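You operate a simulated robot arm through the tools that you are given. There is no shell and no other tool. Be economical: measure what you need, move in short steps, check, and stop when the job is done.

You run a simulated robot arm. Do the job below in one go: nothing can be reset, and whatever is moved stays where it is left.

Task
Check that the blind runs freely: down to teal, then up to yellow.
Fine: its red bar meets each band on the post; free the crank lock first, set it again at the end.
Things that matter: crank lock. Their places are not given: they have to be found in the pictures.

The check looks at the end state, three seconds after you hand in, the way a careful person would. Anything else that was tipped, shoved, dropped, spilled or broken makes it a failure.

Robot
A 7-joint arm with a two-finger parallel gripper, fixed in place. Base frame: the origin is at the foot of the arm, x ahead of it, y to its left, z up. Lengths are in mm, angles in degrees, forces in N, time in s.
With the tool pointing down near the work surface it reaches from about 320 to 780 mm from the base axis. Its first joint turns from -166.0 to 166.0 degrees. Payload 3.91 kg.
The TCP is the grasp point between the finger pads, 30 mm short of the fingertips. In the tool frame z runs along the fingers and y along their closing line. The gripper opens to 110 mm. The fingers are 20 mm wide and 10 mm thick; the gripper's body (48 by 112 mm) begins 55 mm behind the TCP.
Orientation is that of the tool frame in the base frame, as a unit quaternion [w, x, y, z]. With the fingers straight down and closing along the base's y, the tool's x points along the base's -x, its y along +y and its z along -z.

Tools
- The arm moves only by the tool nudge_tool. Its argument "series" is a list of rows, each a list of 7 numbers: the shift along the tool's x, y, z in mm, then the turn, a rotation vector about the tool's x, y, z in degrees, then the closure, from 0 (fully open) to 1 (shut). In form: [[tx, ty, tz, ax, ay, az, fingers], ...]. A call has 1 to 8 rows; each row shifts and turns the commanded pose from where the row before left it, along the tool's axes as they then stand. Rows are played at 5 a second. More than 50 mm and 8.6 degrees between two rows, or a gripper value outside its range, and nothing of the call is played. Where a pose cannot be reached the arm comes as near as it can. A force on the tool above 70 N (or 10 N above the force at the start of the call, whichever is more), or a blocked arm, ends the call early, and 0.2 s more pass. Each finger travels about 153 mm/s and halts on what it meets, pressing with about 31 N; the grip force reading is that of the motor and also rises with nothing between the fingers. The clock runs only during rows and for 0.2 s after the last one: add rows that do not move to give the fingers time. It gives the time, the measured TCP pose, the force on the tool (base axes), the opening and the grip force at its end, in the units of the frame above (readings bear some noise), with the torque about the TCP (base axes, N m) and any sound that the robot's microphone picked up, and new pictures: "pictures" is both (left out), scene, wrist or none.
- Cameras (640 x 400 px; columns grow to the right, rows downward): "scene" is fixed at [33.4, 642.2, 1909.9]; the picture's right is [-0.77, -0.64, 0.00], its down [-0.47, 0.56, -0.68] and it looks along [0.43, -0.52, -0.73] (base axes); focal length 327 px, centre (320, 200). "wrist" rides on the gripper at [77, 7, -114] in the tool frame; the picture's right is [-0.09, 1.00, 0.00], its down [-0.80, -0.07, -0.59] and it looks along [-0.59, -0.05, 0.80] (tool axes); focal length 270 px, centre (320, 200).
- slide_trunk(by): slides the trunk up (or, below 0, down) by that many mm; the arm rides with it, the base frame stays. It gives what a move gives, with no picture.
- measure_at(camera, pixels): for up to 12 pixels [column, row] of the newest picture of that camera ("zoom" is the newest enlarged one), the place [x, y, z] in the base frame of the surface seen there, good to about 2 mm, but the place of the scene camera against the robot may be out by one fixed shift of up to 25 mm in any direction. The clock stands still meanwhile.
- inspect(camera, box): a new picture of the part [left, top, right, bottom] of that camera's present view, enlarged. The clock stands still meanwhile.
- sign_off(): hands the job in; it is judged then, once.

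Work in short steps. Measure before you move; look again where a grasp or a placing could have gone wrong, and mend it. You have 80 turns and 200 pictures in all, those below and enlarged ones among them. Open the gripper and draw the arm clear of the work before you hand the job in, unless the task says otherwise; then end with one line.

The tools are called after "Request:" as a command line: name --pt "numbers of a row" for each row, then --argument value for the rest, lists and objects as JSON in quotes. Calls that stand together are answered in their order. nudge_tool: Moves the arm, as the interface text tells. Its arguments: {"type":"object","properties":{"series":{"type":"array"},"pictures":{"type":"string","enum":["both","scene","wrist","none"]}},"required":["series"]} The other tools are called the same way: slide_trunk (by) slides the trunk up or down; measure_at (camera, pixels) gives the place of the surface under pixels of a picture; inspect (camera, box) takes an enlarged picture of a part of a camera's view; sign_off () hands the job in.

At the start:

```text
clock: 0.0
tool_pos: [285.3, 263.0, 1436.8]
tool_rot: [0.0, 0.001, 1.0, 0.0]
contact_force: [-0.8, -0.4, -1.4]
wrist_torque: [-0.02, 0.02, 0.0]
finger_gap: 110.0
gripper_force: 0.0
trunk travel left (down, up): [-575.0, 35.0]
```

scene: 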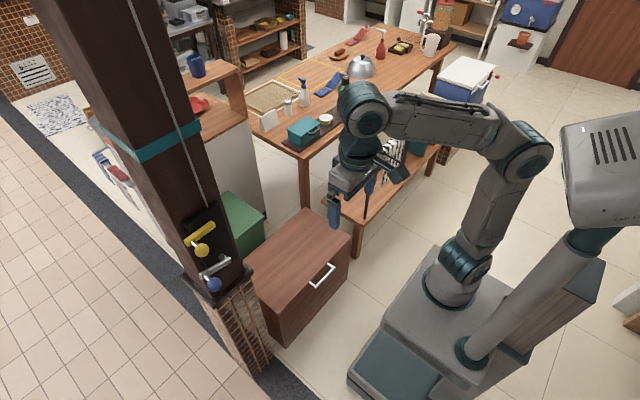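
wrist: 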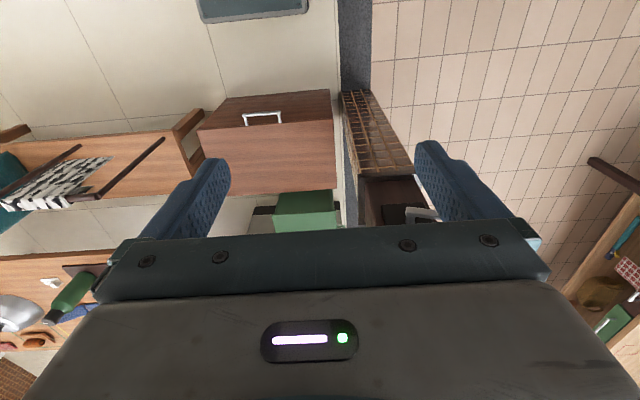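

I see a post at left with a teal band near (165,140), a yellow knob at (200,240) and a blue knob/grey lever at (210,275). I look closer.

Request:
inspect --camera "scene" --box '[140, 180, 300, 300]'

Request:
inspect --camera "scene" --box '[20, 0, 260, 180]'

Request:
measure_at --camera "scene" --pixels '[[201, 250], [195, 236], [214, 284], [212, 270], [228, 260], [165, 142], [205, 215], [225, 285], [140, 40], [196, 105], [187, 280], [245, 270]]'

```text
3.33 times, centred on (220, 240) of scene
```

zoom: 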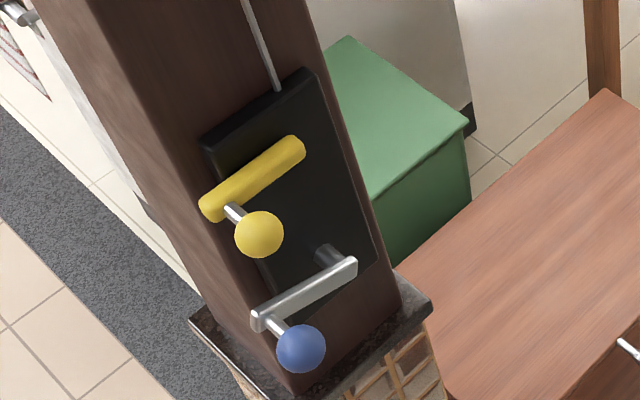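

```text
2.22 times, centred on (140, 90) of scene
```

zoom: 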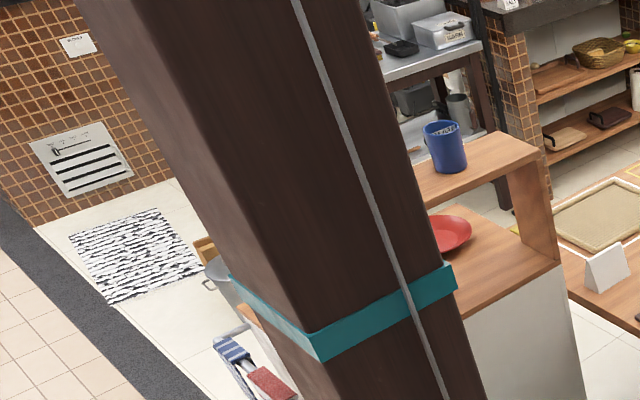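

```text
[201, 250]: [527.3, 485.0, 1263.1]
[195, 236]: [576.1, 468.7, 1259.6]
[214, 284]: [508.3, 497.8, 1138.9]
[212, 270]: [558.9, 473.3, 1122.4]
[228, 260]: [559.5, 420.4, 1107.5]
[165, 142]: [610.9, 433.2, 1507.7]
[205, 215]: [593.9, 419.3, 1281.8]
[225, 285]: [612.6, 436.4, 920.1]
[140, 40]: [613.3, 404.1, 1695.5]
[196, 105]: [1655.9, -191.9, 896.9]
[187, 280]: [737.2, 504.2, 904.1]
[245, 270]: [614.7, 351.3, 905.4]
```

The post's front face is at x≈612, with a yellow lever at z≈1260 and a silver crank with blue knob at z≈1120. I turn the tool gradually to point ahead (+x), looking as I go for the blind and the bands.

Request:
nudge_tool --pt "0 0 0 0 -8.2 0 0" --pt "0 0 0 0 -8.2 0 0" --pt "0 0 0 0 -8.2 0 0" --pt "0 0 0 0 -8.2 0 0" --pt "0 0 0 0 -8.2 0 0" --pt "0 0 0 0 0 0 0"

```text
clock: 1.4
tool_pos: [284.8, 263.2, 1437.0]
tool_rot: [0.351, 0.0, 0.936, 0.0]
contact_force: [0.8, 0.2, 0.4]
wrist_torque: [0.01, -0.01, -0.06]
finger_gap: 109.9
gripper_force: 0.1
trunk travel left (down, up): [-575.0, 35.0]
```

scene: 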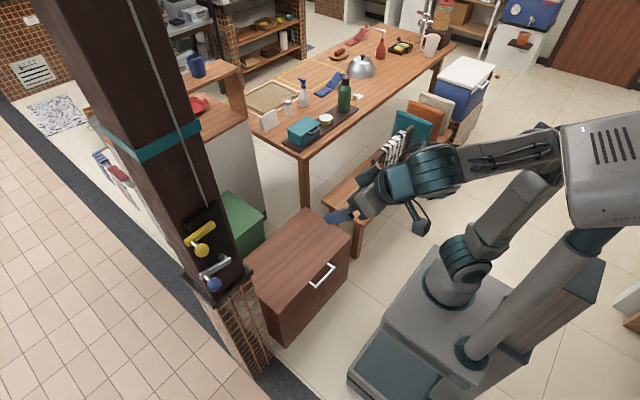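
wrist: 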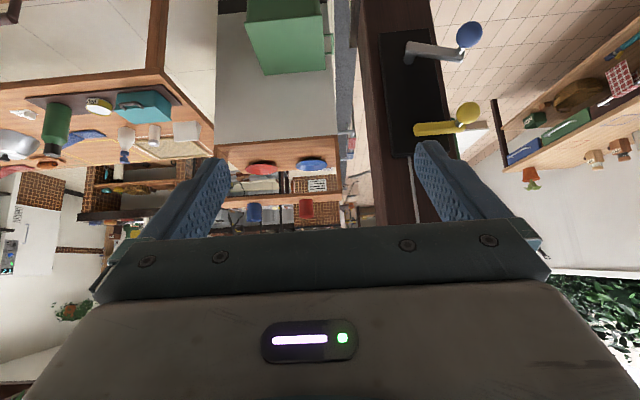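

The wrist view (upside-down) shows blue knob (469,35), yellow knob (467,113). I measure these here for a true robot-frame location, then tilt further.

Request:
measure_at --camera "wrist" --pixels '[[469, 35], [467, 113], [418, 130], [450, 125], [410, 45], [452, 56], [395, 80], [370, 80], [440, 85], [395, 195]]'

Request:
inspect --camera "wrist" --box '[340, 0, 520, 200]'

Request:
nudge_tool --pt "0 0 0 0 -8.2 0 0" --pt "0 0 0 0 -8.2 0 0" --pt "0 0 0 0 -8.2 0 0" --pt "0 0 0 0 -8.2 0 0" --pt "0 0 0 0 -8.2 0 0" --pt "0 0 0 0 -7.9 0 0" --pt "0 0 0 0 0 0 0"

```text
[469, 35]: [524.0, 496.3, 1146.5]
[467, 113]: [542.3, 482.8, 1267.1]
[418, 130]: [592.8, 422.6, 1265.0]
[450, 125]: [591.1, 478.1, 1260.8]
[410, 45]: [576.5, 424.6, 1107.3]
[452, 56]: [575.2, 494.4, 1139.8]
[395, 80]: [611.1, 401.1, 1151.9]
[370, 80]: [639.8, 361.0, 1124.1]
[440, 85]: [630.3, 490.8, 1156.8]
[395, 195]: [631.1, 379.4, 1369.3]
```

```text
2.00 times, centred on (430, 100) of wrist
```

zoom: 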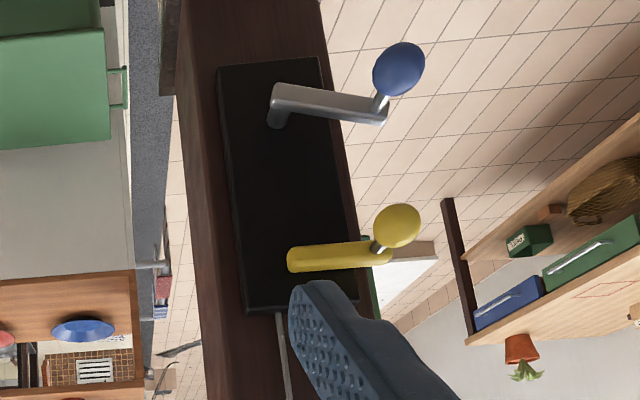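

```text
clock: 2.9
tool_pos: [324.8, 208.1, 1448.4]
tool_rot: [0.69, 0.075, 0.72, -0.01]
contact_force: [0.8, -0.2, -0.6]
wrist_torque: [-0.02, 0.0, 0.02]
finger_gap: 109.9
gripper_force: 0.1
trunk travel left (down, up): [-575.0, 35.0]
stopped in row 7: the arm was blocked; the commanded pose is now the measured one
```

scene: 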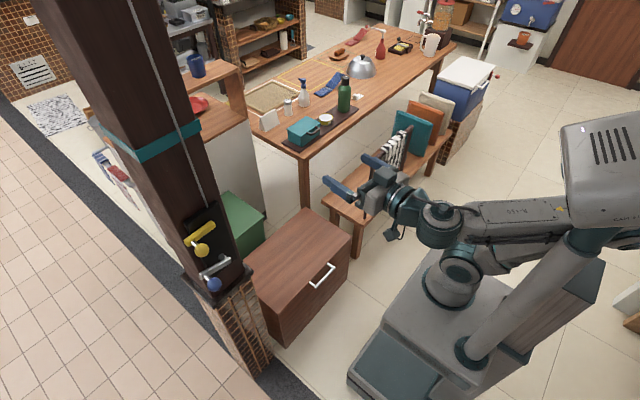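
wrist: 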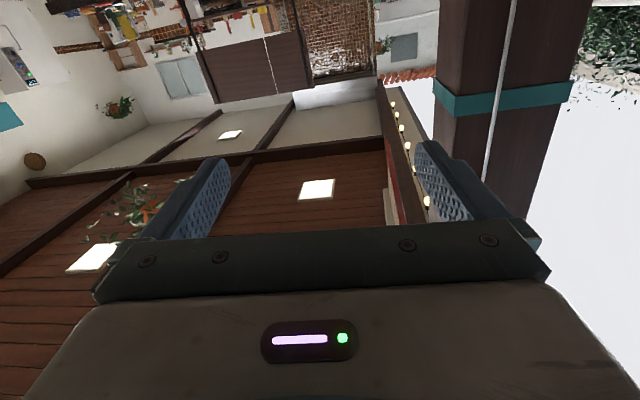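

The wrist now looks upward; the teal band is at (500,97) and something red is at (392,205). I inspect it.

Request:
inspect --camera "wrist" --box '[340, 60, 600, 240]'

Request:
measure_at --camera "wrist" --pixels '[[391, 190], [392, 215], [385, 100], [500, 97], [400, 115], [410, 160], [425, 205], [520, 200]]'

```text
2.22 times, centred on (470, 150) of wrist
```

zoom: 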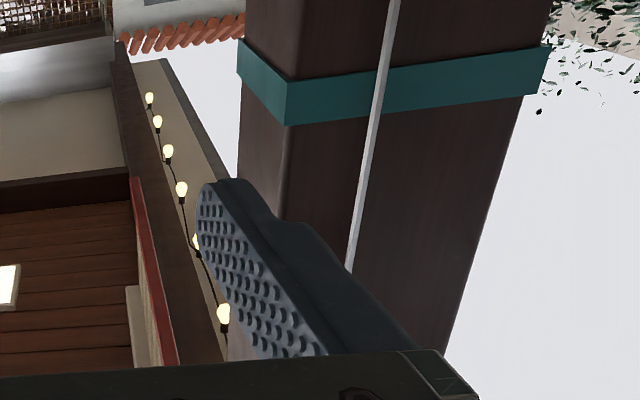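

```text
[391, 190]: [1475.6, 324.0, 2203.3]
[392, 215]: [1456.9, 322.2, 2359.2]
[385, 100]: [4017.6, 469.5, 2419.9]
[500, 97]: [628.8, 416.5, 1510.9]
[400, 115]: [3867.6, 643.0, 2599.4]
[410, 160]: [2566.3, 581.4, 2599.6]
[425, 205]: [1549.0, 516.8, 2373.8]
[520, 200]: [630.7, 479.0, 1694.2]
```

The red bar lies up at z≈2200, running along x on the post's right side. I yaw the tool left for a clear view up the post.

Request:
nudge_tool --pt "0 -30 0 -8.2 0 0 0" --pt "0 -30 0 -8.2 0 0 0" --pt "0 -30 0 -8.2 0 0 0" --pt "0 0 0 0 0 0 0" --pictures "wrist"

```text
clock: 3.6
tool_pos: [371.3, 162.7, 1382.5]
tool_rot: [0.625, -0.039, 0.775, 0.089]
contact_force: [-0.6, 0.1, -0.6]
wrist_torque: [0.02, 0.0, 0.02]
finger_gap: 109.8
gripper_force: 0.0
trunk travel left (down, up): [-575.0, 35.0]
stopped in row 3: the arm was blocked; the commanded pose is now the measured one
```

wrist: 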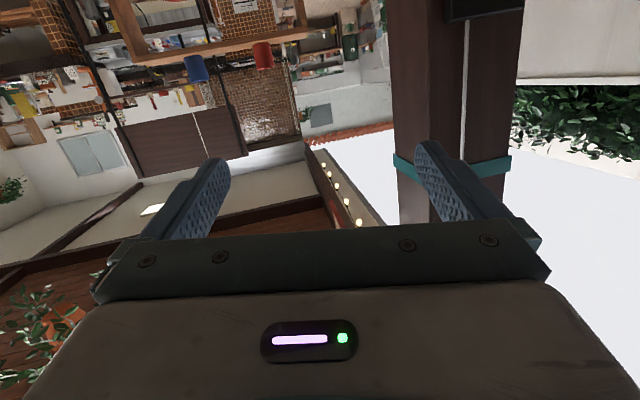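

The arm hit a limit. I measure a few of its parts in the scene picture to learn its shoulder height before picking a better stance.

Request:
nudge_tool --pt "0 0 0 0 0 0 0" --pictures "scene"

Request:
measure_at --camera "scene" --pixels '[[455, 270], [450, 290], [530, 215], [600, 130], [590, 240], [470, 350], [400, 370], [440, 220]]'

```text
clock: 4.0
tool_pos: [372.0, 161.4, 1382.9]
tool_rot: [0.625, -0.038, 0.775, 0.088]
contact_force: [-0.6, 0.7, 0.1]
wrist_torque: [-0.01, 0.0, -0.03]
finger_gap: 109.9
gripper_force: 0.1
trunk travel left (down, up): [-575.0, 35.0]
```

scene: 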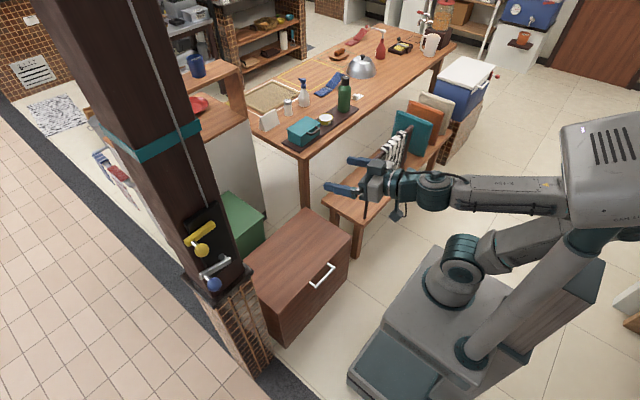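

```text
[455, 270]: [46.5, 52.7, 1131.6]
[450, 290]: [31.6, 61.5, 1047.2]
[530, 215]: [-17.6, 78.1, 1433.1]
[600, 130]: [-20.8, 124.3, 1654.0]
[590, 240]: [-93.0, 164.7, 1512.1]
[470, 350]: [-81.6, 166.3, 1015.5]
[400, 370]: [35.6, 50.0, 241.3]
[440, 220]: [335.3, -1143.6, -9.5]
```

The arm's mount is at z≈1015 and the arm is folded up; I move ahead (toward x≈500, y≈130), then yaw left and tilt up.

Request:
nudge_tool --pt "0 -20 40 0 0 0 0" --pt "0 -20 40 0 0 0 0" --pt "-10 -20 40 0 -8 0 0" --pt "-10 -20 0 0 -8 0 0" --pt "0 0 0 -8.2 0 0 0" --pt "0 0 0 -8.2 0 0 0" --pt "0 0 0 -8.2 0 0 0" --pt "0 0 0 0 0 0 0"

```text
clock: 4.7
tool_pos: [390.6, 269.3, 1371.5]
tool_rot: [0.627, -0.173, 0.732, 0.201]
contact_force: [-0.5, 1.5, 0.4]
wrist_torque: [0.0, 0.0, -0.06]
finger_gap: 110.0
gripper_force: 0.1
trunk travel left (down, up): [-575.0, 35.0]
stopped in row 3: the arm was blocked; the commanded pose is now the measured one
```

scene: 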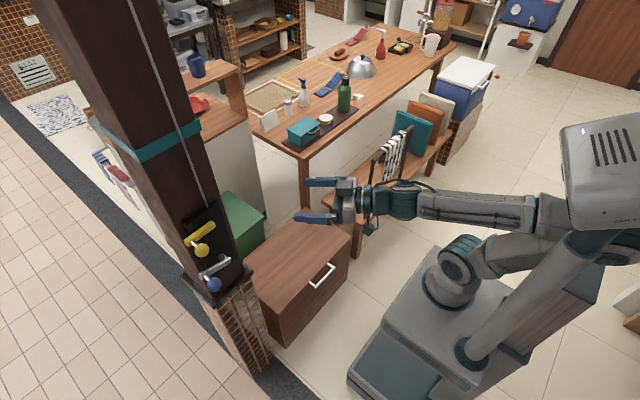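
wrist: 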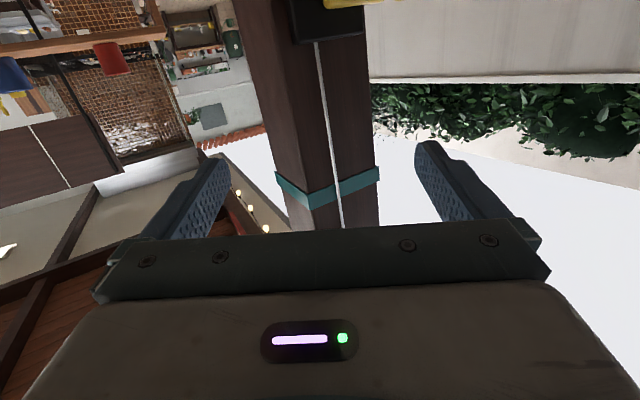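

The elbow is high, so the hand can't bend up enough. Lowering the trunk ~220 mm puts the shoulder nearer crank height; the space under the gripper is clear (cabinet well below).

Request:
slide_trunk --by -220

Request:
nudge_tool --pt "-40 0 0 0 0 0 0" --pt "-40 0 0 0 0 0 0" --pt "-40 0 0 0 0 0 0" --pt "-40 0 0 0 0 0 0"

```text
clock: 7.0
tool_pos: [414.3, 262.3, 1123.9]
tool_rot: [0.592, -0.156, 0.76, 0.218]
contact_force: [0.1, -0.1, -0.1]
wrist_torque: [0.01, 0.01, 0.05]
finger_gap: 110.1
gripper_force: 0.1
trunk travel left (down, up): [-355.0, 255.0]
```

```text
clock: 8.1
tool_pos: [417.1, 269.4, 1309.8]
tool_rot: [0.627, -0.174, 0.732, 0.201]
contact_force: [-0.5, -0.8, 0.5]
wrist_torque: [0.03, 0.04, -0.03]
finger_gap: 109.9
gripper_force: 0.1
trunk travel left (down, up): [-355.0, 255.0]
```

scene: 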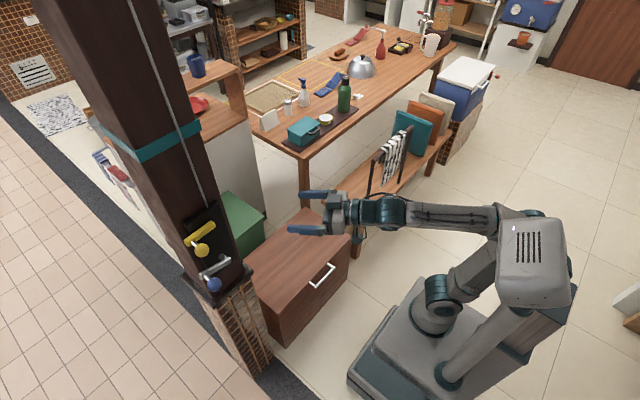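
wrist: 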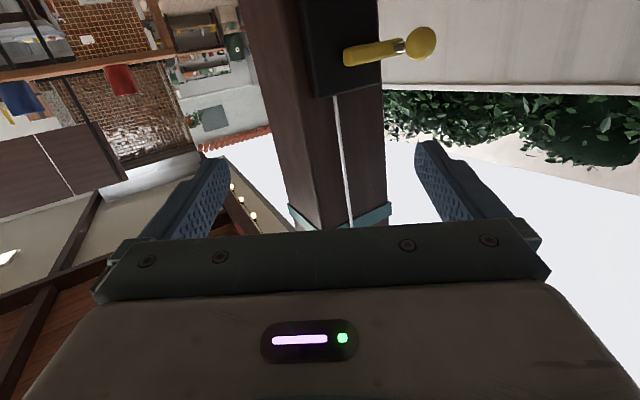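

It moves freely now. I pitch up to look along the post and see where the yellow band and red bar are.

Request:
nudge_tool --pt "0 -20 -20 0 -8.2 0 0" --pt "0 -20 -20 0 -8.2 0 0" --pt "0 -20 0 0 -8.2 0 0" --pt "0 -20 0 0 -8.2 0 0" --pt "0 -20 0 0 -8.2 0 0" --pt "0 0 0 0 0 0 0" --pictures "wrist"

```text
clock: 9.4
tool_pos: [432.6, 160.9, 1305.6]
tool_rot: [0.844, -0.092, 0.466, 0.249]
contact_force: [-0.6, -0.5, -0.2]
wrist_torque: [-0.01, 0.01, 0.01]
finger_gap: 110.0
gripper_force: 0.1
trunk travel left (down, up): [-355.0, 255.0]
```

wrist: 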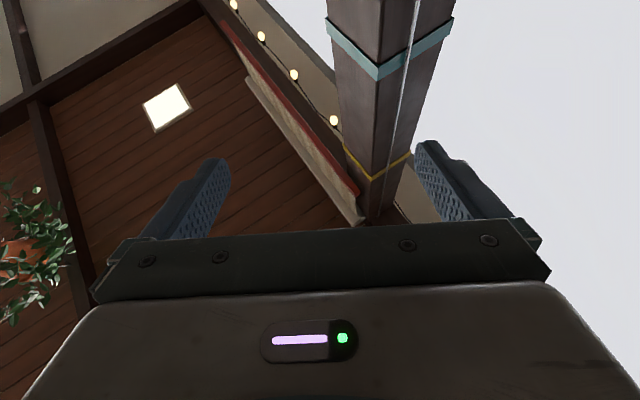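

Excellent: yellow band at (372,178), red bar running from (222,25) to its end (357,190). I measure them.

Request:
inspect --camera "wrist" --box '[200, 0, 460, 230]'

Request:
measure_at --camera "wrist" --pixels '[[357, 189], [350, 180], [300, 118], [240, 46], [372, 179], [350, 156], [400, 160], [378, 71], [335, 36], [440, 33], [360, 212], [374, 200]]'

```text
1.74 times, centred on (330, 115) of wrist
```

zoom: 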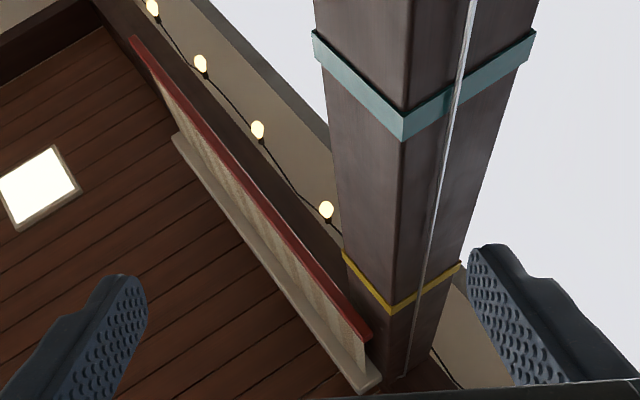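

```text
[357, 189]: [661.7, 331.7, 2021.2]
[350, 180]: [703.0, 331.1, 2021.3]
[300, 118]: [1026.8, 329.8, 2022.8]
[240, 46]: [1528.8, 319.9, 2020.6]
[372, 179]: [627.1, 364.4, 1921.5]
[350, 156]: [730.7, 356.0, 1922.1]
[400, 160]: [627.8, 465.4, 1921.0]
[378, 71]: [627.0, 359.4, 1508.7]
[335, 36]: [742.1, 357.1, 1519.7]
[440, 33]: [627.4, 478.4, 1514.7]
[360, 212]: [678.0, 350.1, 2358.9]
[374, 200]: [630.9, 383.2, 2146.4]
```

Readings: red bar's underside z≈2021 now, yellow band z≈1921, teal band z≈1511. Now I square the tool to face the post (+x).

Request:
nudge_tool --pt "0 0 0 4.72 5.24 -2.18 0" --pt "0 0 0 4.72 5.24 -2.18 0" --pt "0 0 0 4.72 5.24 -2.18 0" --pt "0 0 0 4.72 5.24 -2.18 0" --pt "0 0 0 4.72 5.24 -2.18 0" --pt "0 0 0 4.72 5.24 -2.18 0" --pt "0 0 0 0 0 0 0" --pictures "none"

```text
clock: 10.8
tool_pos: [468.5, 188.7, 1251.3]
tool_rot: [0.653, -0.027, 0.748, 0.113]
contact_force: [1.2, -0.7, -0.7]
wrist_torque: [-0.03, 0.01, -0.01]
finger_gap: 110.1
gripper_force: 0.1
trunk travel left (down, up): [-355.0, 255.0]
stopped in row 6: the arm was blocked; the commanded pose is now the measured one
```

Another limit while squaring. I move left toward the crank first (free space at x≈430) and look.

Request:
nudge_tool --pt "12 41 4 0 0 0 0" --pt "12 41 4 0 0 0 0" --pt "12 41 4 0 0 0 0" --pt "12 41 4 0 0 0 0" --pt "12 41 4 0 0 0 0" --pt "0 0 0 0 0 0 0"

```text
clock: 11.3
tool_pos: [437.5, 308.2, 1214.7]
tool_rot: [0.593, -0.079, 0.774, 0.207]
contact_force: [0.5, -1.1, 0.5]
wrist_torque: [0.01, 0.02, 0.03]
finger_gap: 110.0
gripper_force: 0.0
trunk travel left (down, up): [-355.0, 255.0]
stopped in row 2: the arm was blocked; the commanded pose is now the measured one
```

scene: 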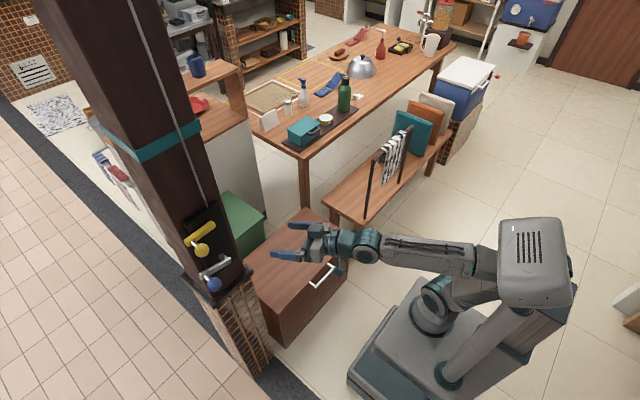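
wrist: 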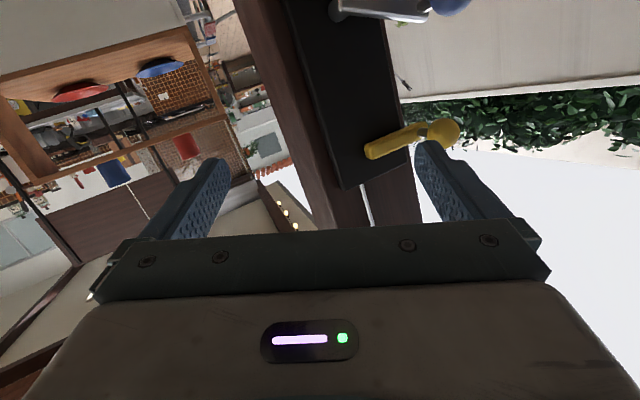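

The wrist drifts toward a rolled stance, so a joint is at its limit with this roll. I try the stance with the tool rolled +90° (fingers closing vertically, still facing +x).

Request:
nudge_tool --pt "0 0 0 0.6 -2.66 7.06 0" --pt "0 0 0 0.6 -2.66 7.06 0" --pt "0 0 0 0.6 -2.66 7.06 0" --pt "0 0 0 0.6 -2.66 7.06 0" --pt "0 0 0 0.6 -2.66 7.06 0" --pt "0 0 0 0.6 -2.66 7.06 0" --pt "0 0 0 0.6 -2.66 7.06 0" --pictures "none"

Request:
nudge_tool --pt "0 0 0 0.6 -2.66 7.06 0" --pt "0 0 0 0.6 -2.66 7.06 0" --pt "0 0 0 0.6 -2.66 7.06 0" --pt "0 0 0 0.6 -2.66 7.06 0" --pt "0 0 0 0 0 0 0"

```text
clock: 12.3
tool_pos: [422.1, 349.7, 1191.4]
tool_rot: [0.523, 0.103, 0.756, 0.381]
contact_force: [0.3, 0.4, -1.1]
wrist_torque: [0.0, -0.01, 0.0]
finger_gap: 109.9
gripper_force: 0.1
trunk travel left (down, up): [-355.0, 255.0]
stopped in row 4: the arm was blocked; the commanded pose is now the measured one
```

```text
clock: 13.1
tool_pos: [401.5, 389.1, 1166.1]
tool_rot: [0.394, 0.248, 0.737, 0.491]
contact_force: [0.2, -0.8, 0.0]
wrist_torque: [-0.01, 0.0, 0.03]
finger_gap: 109.7
gripper_force: 0.1
trunk travel left (down, up): [-355.0, 255.0]
stopped in row 3: the arm was blocked; the commanded pose is now the measured one
```

scene: 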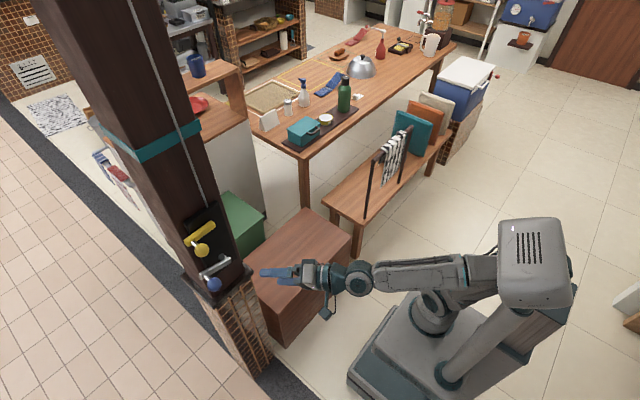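
wrist: 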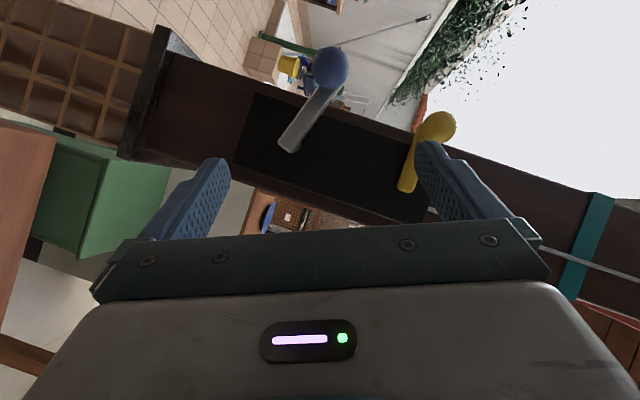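

I check the forearm's direction by measuring along it in the scene picture.

Request:
measure_at --camera "scene" --pixels '[[485, 265], [440, 272], [395, 273], [358, 280], [325, 275], [300, 270], [432, 310], [520, 240], [535, 280], [452, 372], [480, 345]]'

Request:
inspect --camera "scene" --box '[240, 200, 580, 400]'

```text
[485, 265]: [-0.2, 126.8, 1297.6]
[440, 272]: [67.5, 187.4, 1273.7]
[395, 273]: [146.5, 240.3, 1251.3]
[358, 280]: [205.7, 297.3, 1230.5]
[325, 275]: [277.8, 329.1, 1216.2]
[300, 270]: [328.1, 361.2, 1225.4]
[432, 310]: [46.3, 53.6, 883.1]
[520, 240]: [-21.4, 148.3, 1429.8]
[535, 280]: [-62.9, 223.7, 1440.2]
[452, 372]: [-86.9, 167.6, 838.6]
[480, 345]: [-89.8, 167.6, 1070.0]
```

```text
1.88 times, centred on (410, 300) of scene
```

zoom: 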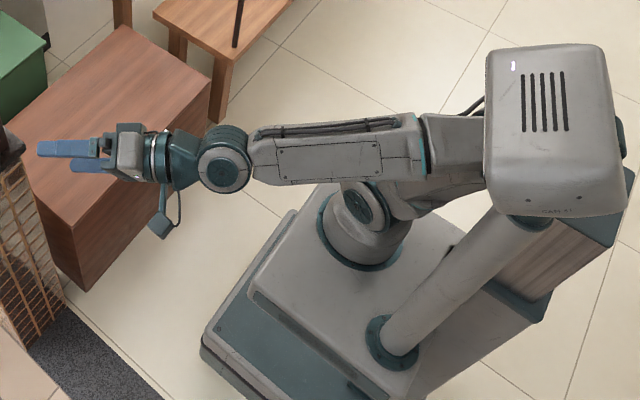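

The hand is straight in line with the forearm (a wrist limit), so I should approach with the hand bent rightward from the forearm: camera on the right side. First unwind to tool-down (aligned with the forearm).

Request:
nudge_tool --pt "0 0 0 3.33 5.48 -4.94 0" --pt "0 0 0 3.33 5.48 -4.94 0" --pt "0 0 0 3.33 5.48 -4.94 0" --pt "0 0 0 3.33 5.48 -4.94 0" --pt "0 0 0 3.33 5.48 -4.94 0" --pt "0 0 0 3.33 5.48 -4.94 0" --pt "0 0 0 3.33 5.48 -4.94 0" --pictures "none"

Request:
nudge_tool --pt "0 0 0 3.33 5.48 -4.94 0" --pt "0 0 0 3.33 5.48 -4.94 0" --pt "0 0 0 3.33 5.48 -4.94 0" --pt "0 0 0 3.33 5.48 -4.94 0" --pt "0 0 0 3.33 5.48 -4.94 0" --pt "0 0 0 3.33 5.48 -4.94 0" --pt "0 0 0 0 0 0 0" --pictures "scene"

```text
clock: 14.7
tool_pos: [401.1, 387.4, 1166.7]
tool_rot: [0.207, -0.074, 0.943, 0.25]
contact_force: [0.4, 0.7, -0.1]
wrist_torque: [-0.01, -0.04, 0.0]
finger_gap: 110.0
gripper_force: 0.1
trunk travel left (down, up): [-355.0, 255.0]
```

```text
clock: 16.3
tool_pos: [401.1, 388.4, 1167.1]
tool_rot: [0.001, -0.339, 0.941, -0.003]
contact_force: [0.3, -0.5, -0.5]
wrist_torque: [-0.01, -0.01, -0.02]
finger_gap: 110.0
gripper_force: 0.1
trunk travel left (down, up): [-355.0, 255.0]
```

scene: 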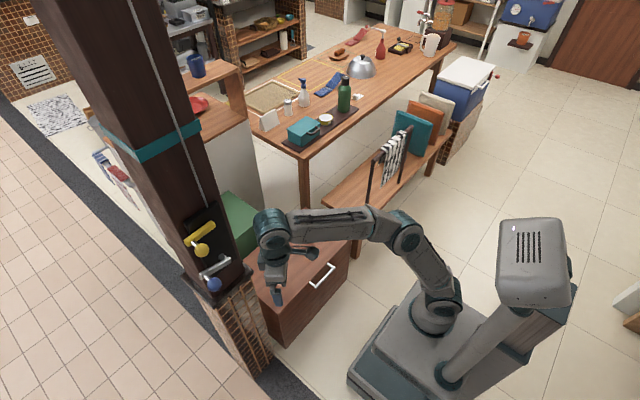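

Natural stance now. I shift slightly left/forward, then swing the tool to face +x with the camera on the right side.

Request:
nudge_tool --pt "-30 20 0 0 0 0 0" --pt "-30 20 0 0 0 0 0" --pt "0 0 0 6.44 -3.01 -3.01 0" --pt "0 0 0 6.44 -3.01 -3.01 0" --pt "0 0 0 6.44 -3.01 -3.01 0" --pt "0 0 0 6.44 -3.01 -3.01 0" --pt "0 0 0 6.44 -3.01 -3.01 0" --pt "0 0 0 6.44 -3.01 -3.01 0" --pictures "none"

Request:
nudge_tool --pt "0 0 0 6.44 -3.01 -3.01 0" --pt "0 0 0 6.44 -3.01 -3.01 0" --pt "0 0 0 6.44 -3.01 -3.01 0" --pt "0 0 0 6.44 -3.01 -3.01 0" --pt "0 0 0 6.44 -3.01 -3.01 0" --pt "0 0 0 6.44 -3.01 -3.01 0" --pt "0 0 0 6.44 -3.01 -3.01 0" --pt "0 0 0 0 0 0 0"

```text
clock: 18.1
tool_pos: [413.7, 446.6, 1159.5]
tool_rot: [0.257, -0.456, 0.811, -0.26]
contact_force: [0.1, -0.4, -0.1]
wrist_torque: [0.0, 0.0, 0.03]
finger_gap: 110.0
gripper_force: 0.1
out of reach, approached as far as the arm can: row 2
trunk travel left (down, up): [-355.0, 255.0]
```

```text
clock: 19.9
tool_pos: [415.7, 446.1, 1161.0]
tool_rot: [-0.499, 0.499, -0.498, 0.504]
contact_force: [-0.6, -0.4, -0.7]
wrist_torque: [-0.01, 0.03, -0.02]
finger_gap: 109.7
gripper_force: 0.0
trunk travel left (down, up): [-355.0, 255.0]
```

scene: 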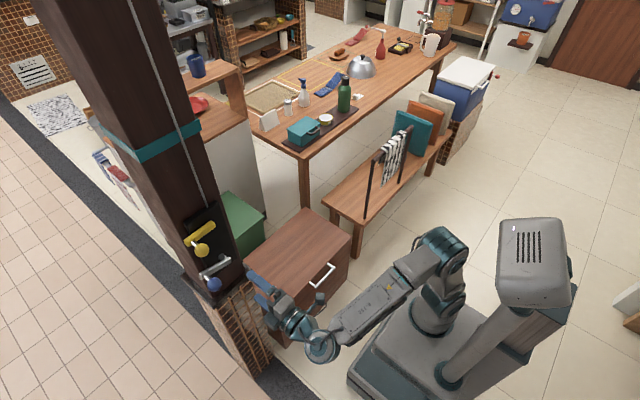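
wrist: 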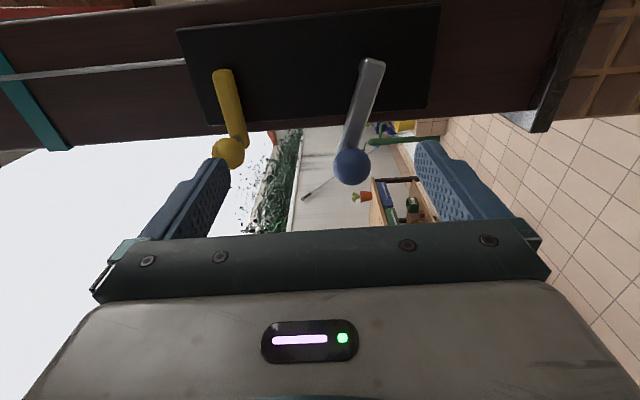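

Now squarely facing the post. Image: yellow knob (227,153), lever pivot (223,75); blue knob (352,165), crank hub (372,65). I measure them accurately.

Request:
measure_at --camera "wrist" --pixels '[[227, 153], [222, 73], [236, 125], [242, 143], [352, 165], [372, 62], [350, 140], [310, 60], [230, 60], [352, 180], [228, 166], [360, 105]]'

Request:
inspect --camera "wrist" --box '[160, 0, 460, 200]'

```text
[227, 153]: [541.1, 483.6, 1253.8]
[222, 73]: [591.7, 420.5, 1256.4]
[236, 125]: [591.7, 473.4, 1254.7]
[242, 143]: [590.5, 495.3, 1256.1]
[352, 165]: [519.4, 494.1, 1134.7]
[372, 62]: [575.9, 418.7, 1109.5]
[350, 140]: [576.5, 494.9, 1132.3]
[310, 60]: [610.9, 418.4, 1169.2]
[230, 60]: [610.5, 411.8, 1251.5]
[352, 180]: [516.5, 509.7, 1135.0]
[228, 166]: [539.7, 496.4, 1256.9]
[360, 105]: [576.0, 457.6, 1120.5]
```

```text
2.00 times, centred on (310, 100) of wrist
```

zoom: 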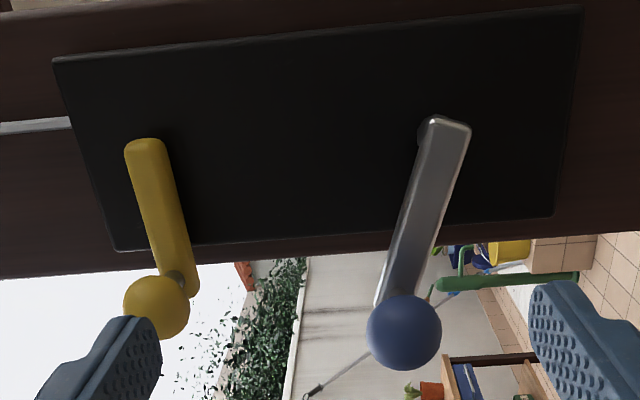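

Estimated centres: yellow knob ≈(554,490,1259), blue ≈(535,503,1133), crank hub ≈(y 423, z 1110). I raise the trunk 98 mm to bring the tool to the yellow knob's height, then align in y.

Request:
slide_trunk --by 98

Request:
nudge_tool --pt "-22 0 0 0 0 0 0" --pt "-22 0 20 0 0 0 0" --pt "0 0 25 0 0 0 0" --pt "0 0 0 0 0 0 0" --pictures "wrist"

```text
clock: 21.2
tool_pos: [414.4, 447.8, 1259.2]
tool_rot: [-0.499, 0.499, -0.498, 0.504]
contact_force: [0.2, 0.0, -0.2]
wrist_torque: [-0.01, 0.03, 0.0]
finger_gap: 109.9
gripper_force: 0.0
trunk travel left (down, up): [-453.0, 157.0]
```

```text
clock: 22.2
tool_pos: [460.6, 491.9, 1258.0]
tool_rot: [-0.499, 0.499, -0.498, 0.504]
contact_force: [-0.1, 0.1, 0.3]
wrist_torque: [-0.01, -0.01, 0.01]
finger_gap: 110.0
gripper_force: 0.0
trunk travel left (down, up): [-453.0, 157.0]
```

wrist: 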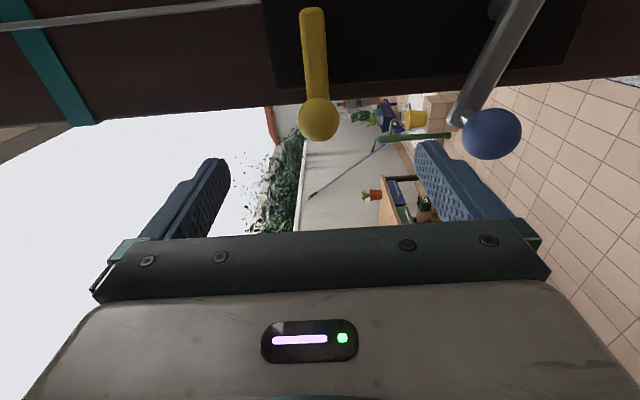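

Knob at (318,119) is centred between the fingers. I advance to x≈549 and stop there, open.

Request:
measure_at --camera "wrist" --pixels '[[318, 119], [300, 119], [337, 119], [318, 138], [312, 15], [488, 134], [508, 5], [463, 115]]'

Request:
nudge_tool --pt "0 0 30 0 0 0 0" --pt "0 0 30 0 0 0 0" --pt "0 0 28 0 0 0 0" --pt "0 0 0 0 0 0 0" --pictures "wrist"

```text
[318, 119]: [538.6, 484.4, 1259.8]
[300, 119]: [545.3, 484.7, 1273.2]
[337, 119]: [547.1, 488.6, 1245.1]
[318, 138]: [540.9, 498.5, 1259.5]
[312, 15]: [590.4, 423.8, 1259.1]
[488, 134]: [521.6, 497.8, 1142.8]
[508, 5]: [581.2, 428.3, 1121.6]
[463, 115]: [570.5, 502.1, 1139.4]
```

```text
clock: 23.2
tool_pos: [548.6, 489.6, 1259.4]
tool_rot: [-0.499, 0.498, -0.499, 0.504]
contact_force: [0.4, 0.2, -0.5]
wrist_torque: [0.01, -0.01, 0.03]
finger_gap: 110.1
gripper_force: 0.1
trunk travel left (down, up): [-453.0, 157.0]
```

wrist: 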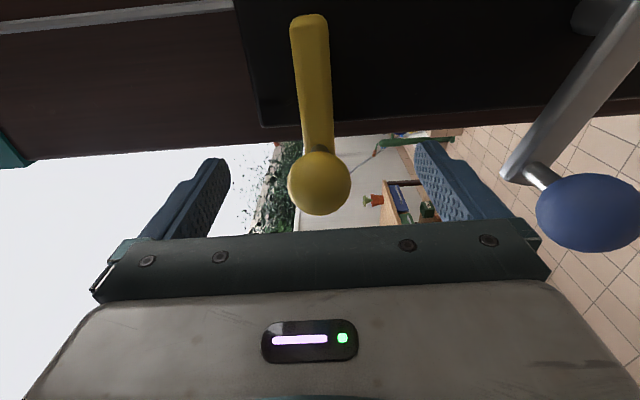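

Knob is centred at (320,182). I close the fingers on it.

Request:
nudge_tool --pt "0 0 0 0 0 0 0.5" --pt "0 0 0 0 0 0 1" --pt "0 0 0 0 0 0 1" --pt "0 0 0 0 0 0 1" --pictures "wrist"

```text
clock: 24.2
tool_pos: [548.9, 489.1, 1260.3]
tool_rot: [-0.499, 0.498, -0.499, 0.503]
contact_force: [1.6, 2.2, 2.9]
wrist_torque: [-0.27, -0.04, 0.12]
finger_gap: 33.3
gripper_force: 45.1
trunk travel left (down, up): [-453.0, 157.0]
```

wrist: 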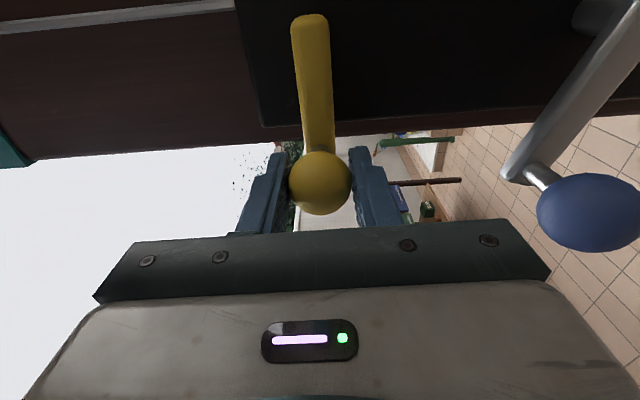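

Gripped (33 mm). I try turning the lever upward gently, a small arc.

Request:
nudge_tool --pt "0 -6 0 0 0 0 1" --pt "1 -6 0 0 0 0 1" --pt "2 -6 0 0 0 0 1" --pt "0 0 0 0 0 0 1" --pictures "wrist"

```text
clock: 25.2
tool_pos: [549.3, 489.2, 1274.7]
tool_rot: [-0.497, 0.5, -0.499, 0.504]
contact_force: [4.3, 5.8, -11.6]
wrist_torque: [0.66, 0.11, 0.27]
finger_gap: 33.3
gripper_force: 44.9
trunk travel left (down, up): [-453.0, 157.0]
```

wrist: 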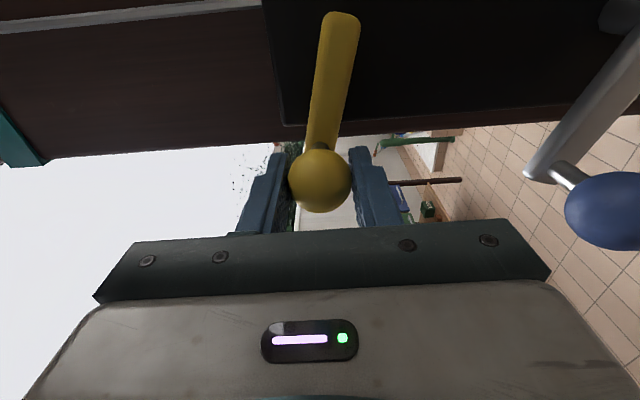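

It turns upward with light resistance (~12 N). I continue along the arc.

Request:
nudge_tool --pt "4.4 -10.8 0 0 0 0 1" --pt "6.2 -9.9 0 0 0 0 1" --pt "7.8 -8.7 0 0 0 0 1" --pt "9.2 -7.2 0 0 0 0 1" --pt "0 0 0 0 0 0 1" --pictures "wrist"

```text
clock: 26.4
tool_pos: [548.9, 471.8, 1302.1]
tool_rot: [-0.494, 0.506, -0.497, 0.502]
contact_force: [-8.6, 8.5, -42.4]
wrist_torque: [0.24, 0.23, 1.25]
finger_gap: 33.5
gripper_force: 45.3
trunk travel left (down, up): [-453.0, 157.0]
```

wrist: 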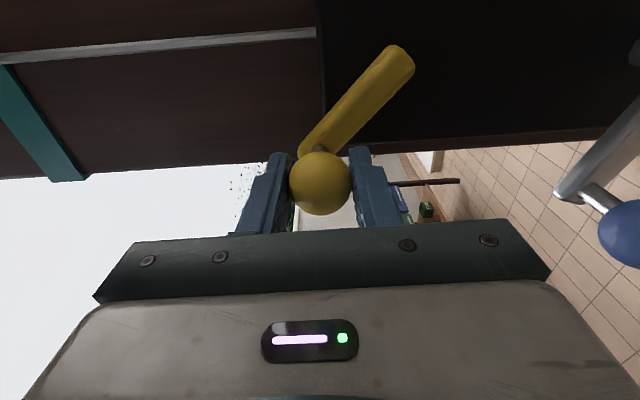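

Lever now at ~41°, with force 42 N: maybe a stop. I wait one beat, then nudge slightly to see whether it moves on.

Request:
nudge_tool --pt "0 0 0 0 0 0 1" --pt "4 -3 0 0 0 0 1" --pt "0 0 0 0 0 0 1" --pictures "none"

```text
clock: 27.2
tool_pos: [549.0, 471.4, 1302.3]
tool_rot: [-0.491, 0.507, -0.498, 0.504]
contact_force: [-16.8, 8.0, -50.5]
wrist_torque: [0.03, 0.29, 0.61]
finger_gap: 33.1
gripper_force: 45.1
trunk travel left (down, up): [-453.0, 157.0]
```

It's at its stop (~41°). I relax the push, open, and back off.

Request:
nudge_tool --pt "-14 14 0 0 0 0 1" --pt "0 0 0 0 0 0 1" --pt "0 0 0 0 0 0 0.5" --pt "0 0 0 0 0 0 0.3" --pt "0 0 -30 0 0 0 0.3" --pt "0 0 -30 0 0 0 0.3" --pt "0 0 -30 0 0 0 0.3" --pt "0 0 0 0 0 0 0"

```text
clock: 29.0
tool_pos: [458.7, 471.5, 1301.5]
tool_rot: [-0.499, 0.499, -0.498, 0.504]
contact_force: [-0.7, -0.2, -0.3]
wrist_torque: [0.02, -0.02, 0.02]
finger_gap: 110.2
gripper_force: 0.0
trunk travel left (down, up): [-453.0, 157.0]
```

scene: 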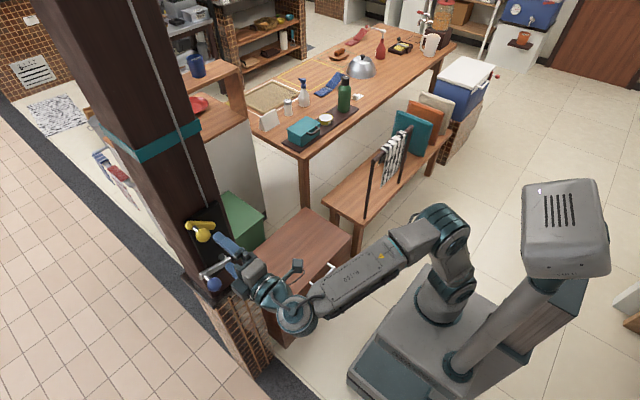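
wrist: 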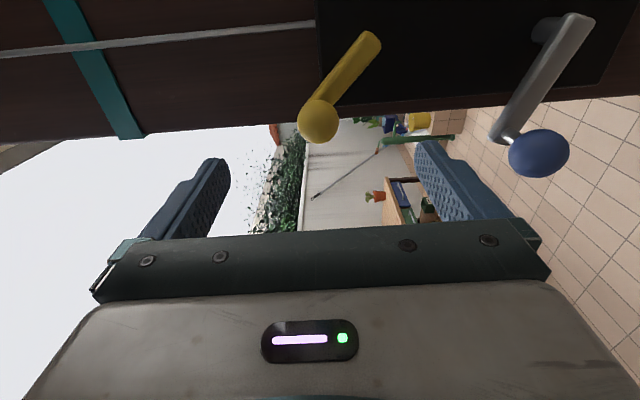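

Lever stays up. Now over to the blue crank knob at ≈(536,504,1134): down in front first.

Request:
nudge_tool --pt "-8.2 42 0 0 0 0 0" --pt "-8.2 42 0 0 0 0 0" --pt "-8.2 42 0 0 0 0 0" --pt "-8.2 41.5 0 0 0 0 0" --pt "0 0 0 0 0 0 0" --pictures "wrist"

```text
clock: 30.2
tool_pos: [460.2, 500.2, 1134.6]
tool_rot: [-0.499, 0.498, -0.499, 0.504]
contact_force: [0.7, -0.3, -0.6]
wrist_torque: [-0.05, -0.05, 0.0]
finger_gap: 110.1
gripper_force: 0.0
trunk travel left (down, up): [-453.0, 157.0]
```

wrist: 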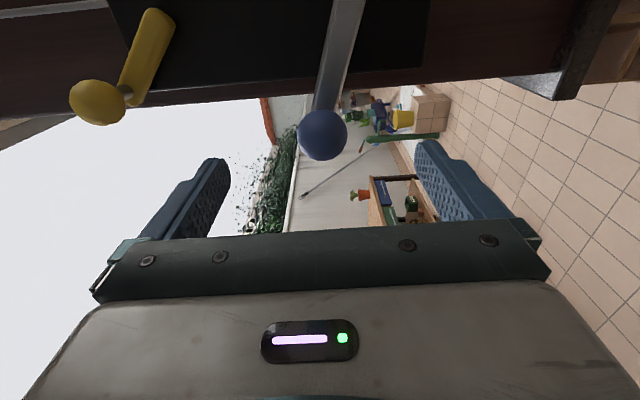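

Blue knob is centred at (322,136). I advance and grip it.

Request:
nudge_tool --pt "-1 0 25 0 0 0 0" --pt "-1 0 25 0 0 0 0" --pt "-1 0 23 0 0 0 0" --pt "0 0 0 0 0 0 0" --pt "0 0 0 0 0 0 0.5" --pt "0 0 0 0 0 0 1" --pt "0 0 0 0 0 0 1" --pt "0 0 0 0 0 0 1" --pictures "wrist"

```text
clock: 32.0
tool_pos: [531.6, 505.7, 1134.2]
tool_rot: [-0.499, 0.499, -0.499, 0.504]
contact_force: [1.4, 0.8, -0.8]
wrist_torque: [-0.28, -0.06, 0.2]
finger_gap: 37.3
gripper_force: 44.9
trunk travel left (down, up): [-453.0, 157.0]
```

wrist: 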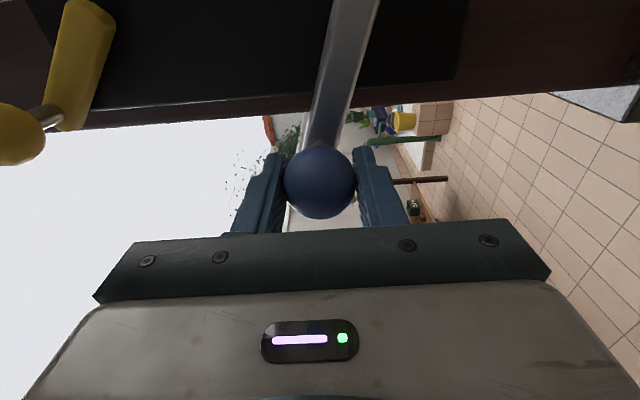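

Gripped (37 mm). I turn the crank about 50° upward (clockwise as seen from the robot) first, to feel it.

Request:
nudge_tool --pt "5.3 -13.9 0 0 0 0 1" --pt "7.6 -12.7 0 0 0 0 1" --pt "9.8 -11.1 0 0 0 0 1" --pt "11.5 -9.4 0 0 0 0 1" --pt "12.9 -7.2 0 0 0 0 1" --pt "0 0 0 0 0 0 1" --pictures "wrist"

```text
clock: 33.4
tool_pos: [532.9, 462.5, 1185.8]
tool_rot: [-0.497, 0.501, -0.499, 0.504]
contact_force: [-6.6, -0.1, -33.1]
wrist_torque: [0.48, -0.03, 0.84]
finger_gap: 36.8
gripper_force: 44.9
trunk travel left (down, up): [-453.0, 157.0]
```

wrist: 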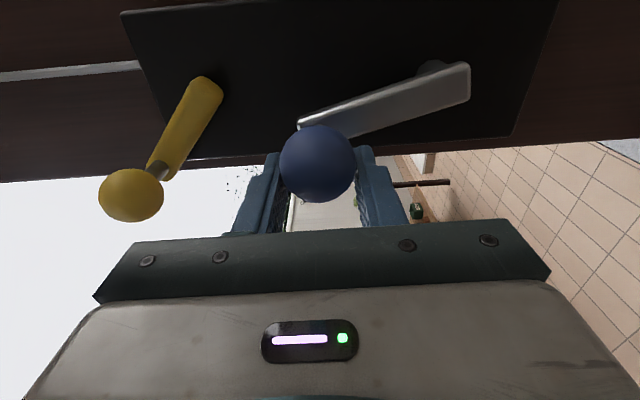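

The crank turns (~16 N tangential). I carry on to ~186° in 15° steps.

Request:
nudge_tool --pt "21.2 -6.3 0 0 0 0 1" --pt "22 -0.5 0 0 0 0 1" --pt "21.5 5.1 0 0 0 0 1" --pt "19.4 10.5 0 0 0 0 1" --pt "16 15.2 0 0 0 0 1" --pt "11.5 18.8 0 0 0 0 1" --pt "6.3 21.2 0 0 0 0 1" --pt "0.5 22 0 0 0 0 1"

```text
clock: 35.2
tool_pos: [532.0, 339.1, 1103.4]
tool_rot: [-0.497, 0.498, -0.5, 0.504]
contact_force: [-1.0, -1.0, -0.3]
wrist_torque: [-0.02, 0.01, 0.04]
finger_gap: 0.1
gripper_force: 37.7
trunk travel left (down, up): [-453.0, 157.0]
```

scene: 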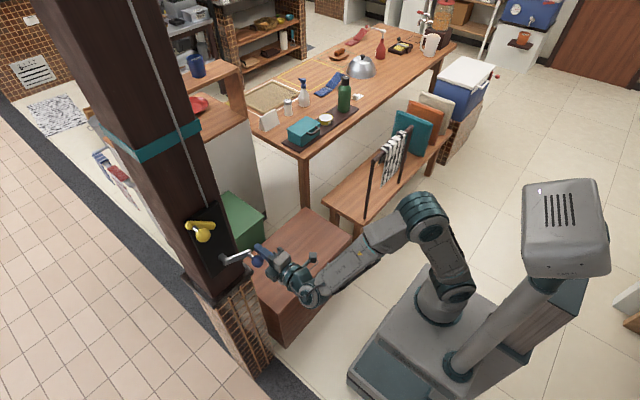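
wrist: 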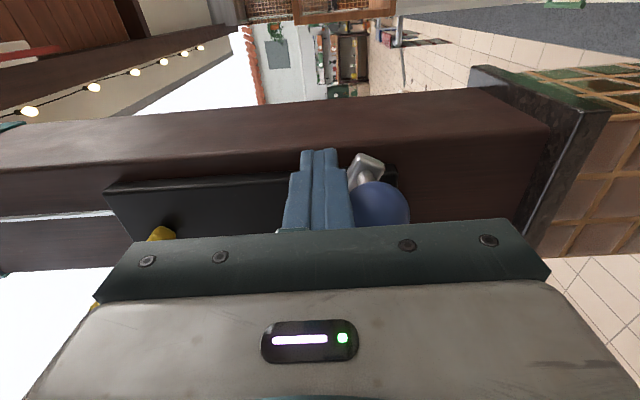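

The knob slipped out just past the fingers (now at (378,200), below them). A red bar is visible at (30,50) – I measure it and the knob.

Request:
measure_at --camera "wrist" --pixels '[[20, 54], [45, 50], [378, 200], [385, 190], [365, 165], [372, 225], [10, 50], [30, 47]]'

Request:
inspect --camera "wrist" --box '[0, 0, 160, 100]'

```text
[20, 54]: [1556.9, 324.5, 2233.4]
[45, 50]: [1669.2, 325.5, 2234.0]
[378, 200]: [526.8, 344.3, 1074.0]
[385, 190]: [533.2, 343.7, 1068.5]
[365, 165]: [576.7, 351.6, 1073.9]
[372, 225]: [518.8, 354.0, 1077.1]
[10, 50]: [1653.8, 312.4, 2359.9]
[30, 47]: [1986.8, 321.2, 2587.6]
```

```text
4.00 times, centred on (80, 50) of wrist
```

zoom: 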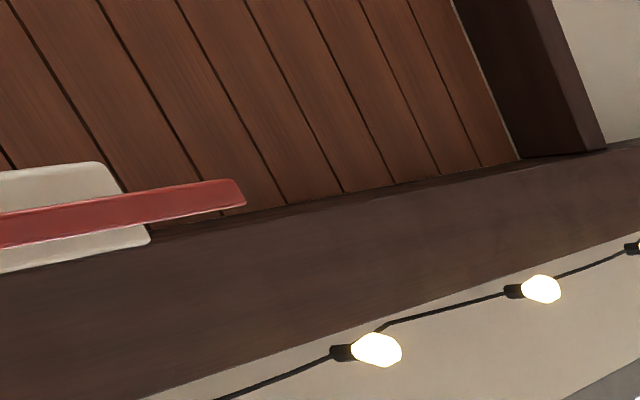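

Clockwise raised the bar: 2021→2233 for ~194° (≈1.1 mm/deg, ~400 mm/turn). So lowering is counter-clockwise. I back off, re-centre on the knob (≈(535,356,1071)), and open.

Request:
nudge_tool --pt "0 0 -28 0 0 0 1" --pt "0 0 -28 0 0 0 1" --pt "-8 16 -10 0 0 0 0.5" --pt "-8 16 0 0 0 0 0" --pt "0 0 0 0 0 0 0" --pictures "wrist"

```text
clock: 36.4
tool_pos: [467.5, 356.6, 1070.6]
tool_rot: [-0.499, 0.498, -0.499, 0.504]
contact_force: [-0.1, -0.3, -0.1]
wrist_torque: [0.02, 0.0, -0.03]
finger_gap: 109.9
gripper_force: 0.0
trunk travel left (down, up): [-453.0, 157.0]
```

wrist: 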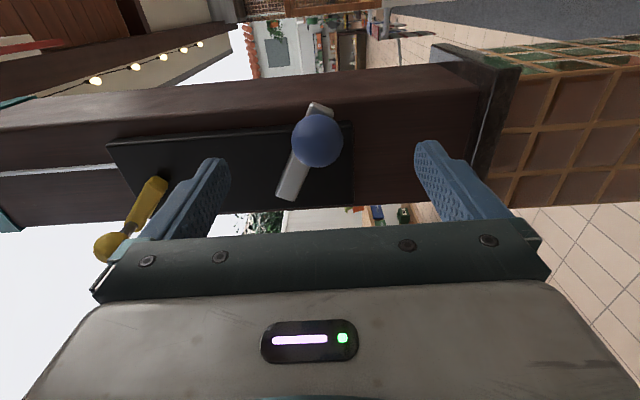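

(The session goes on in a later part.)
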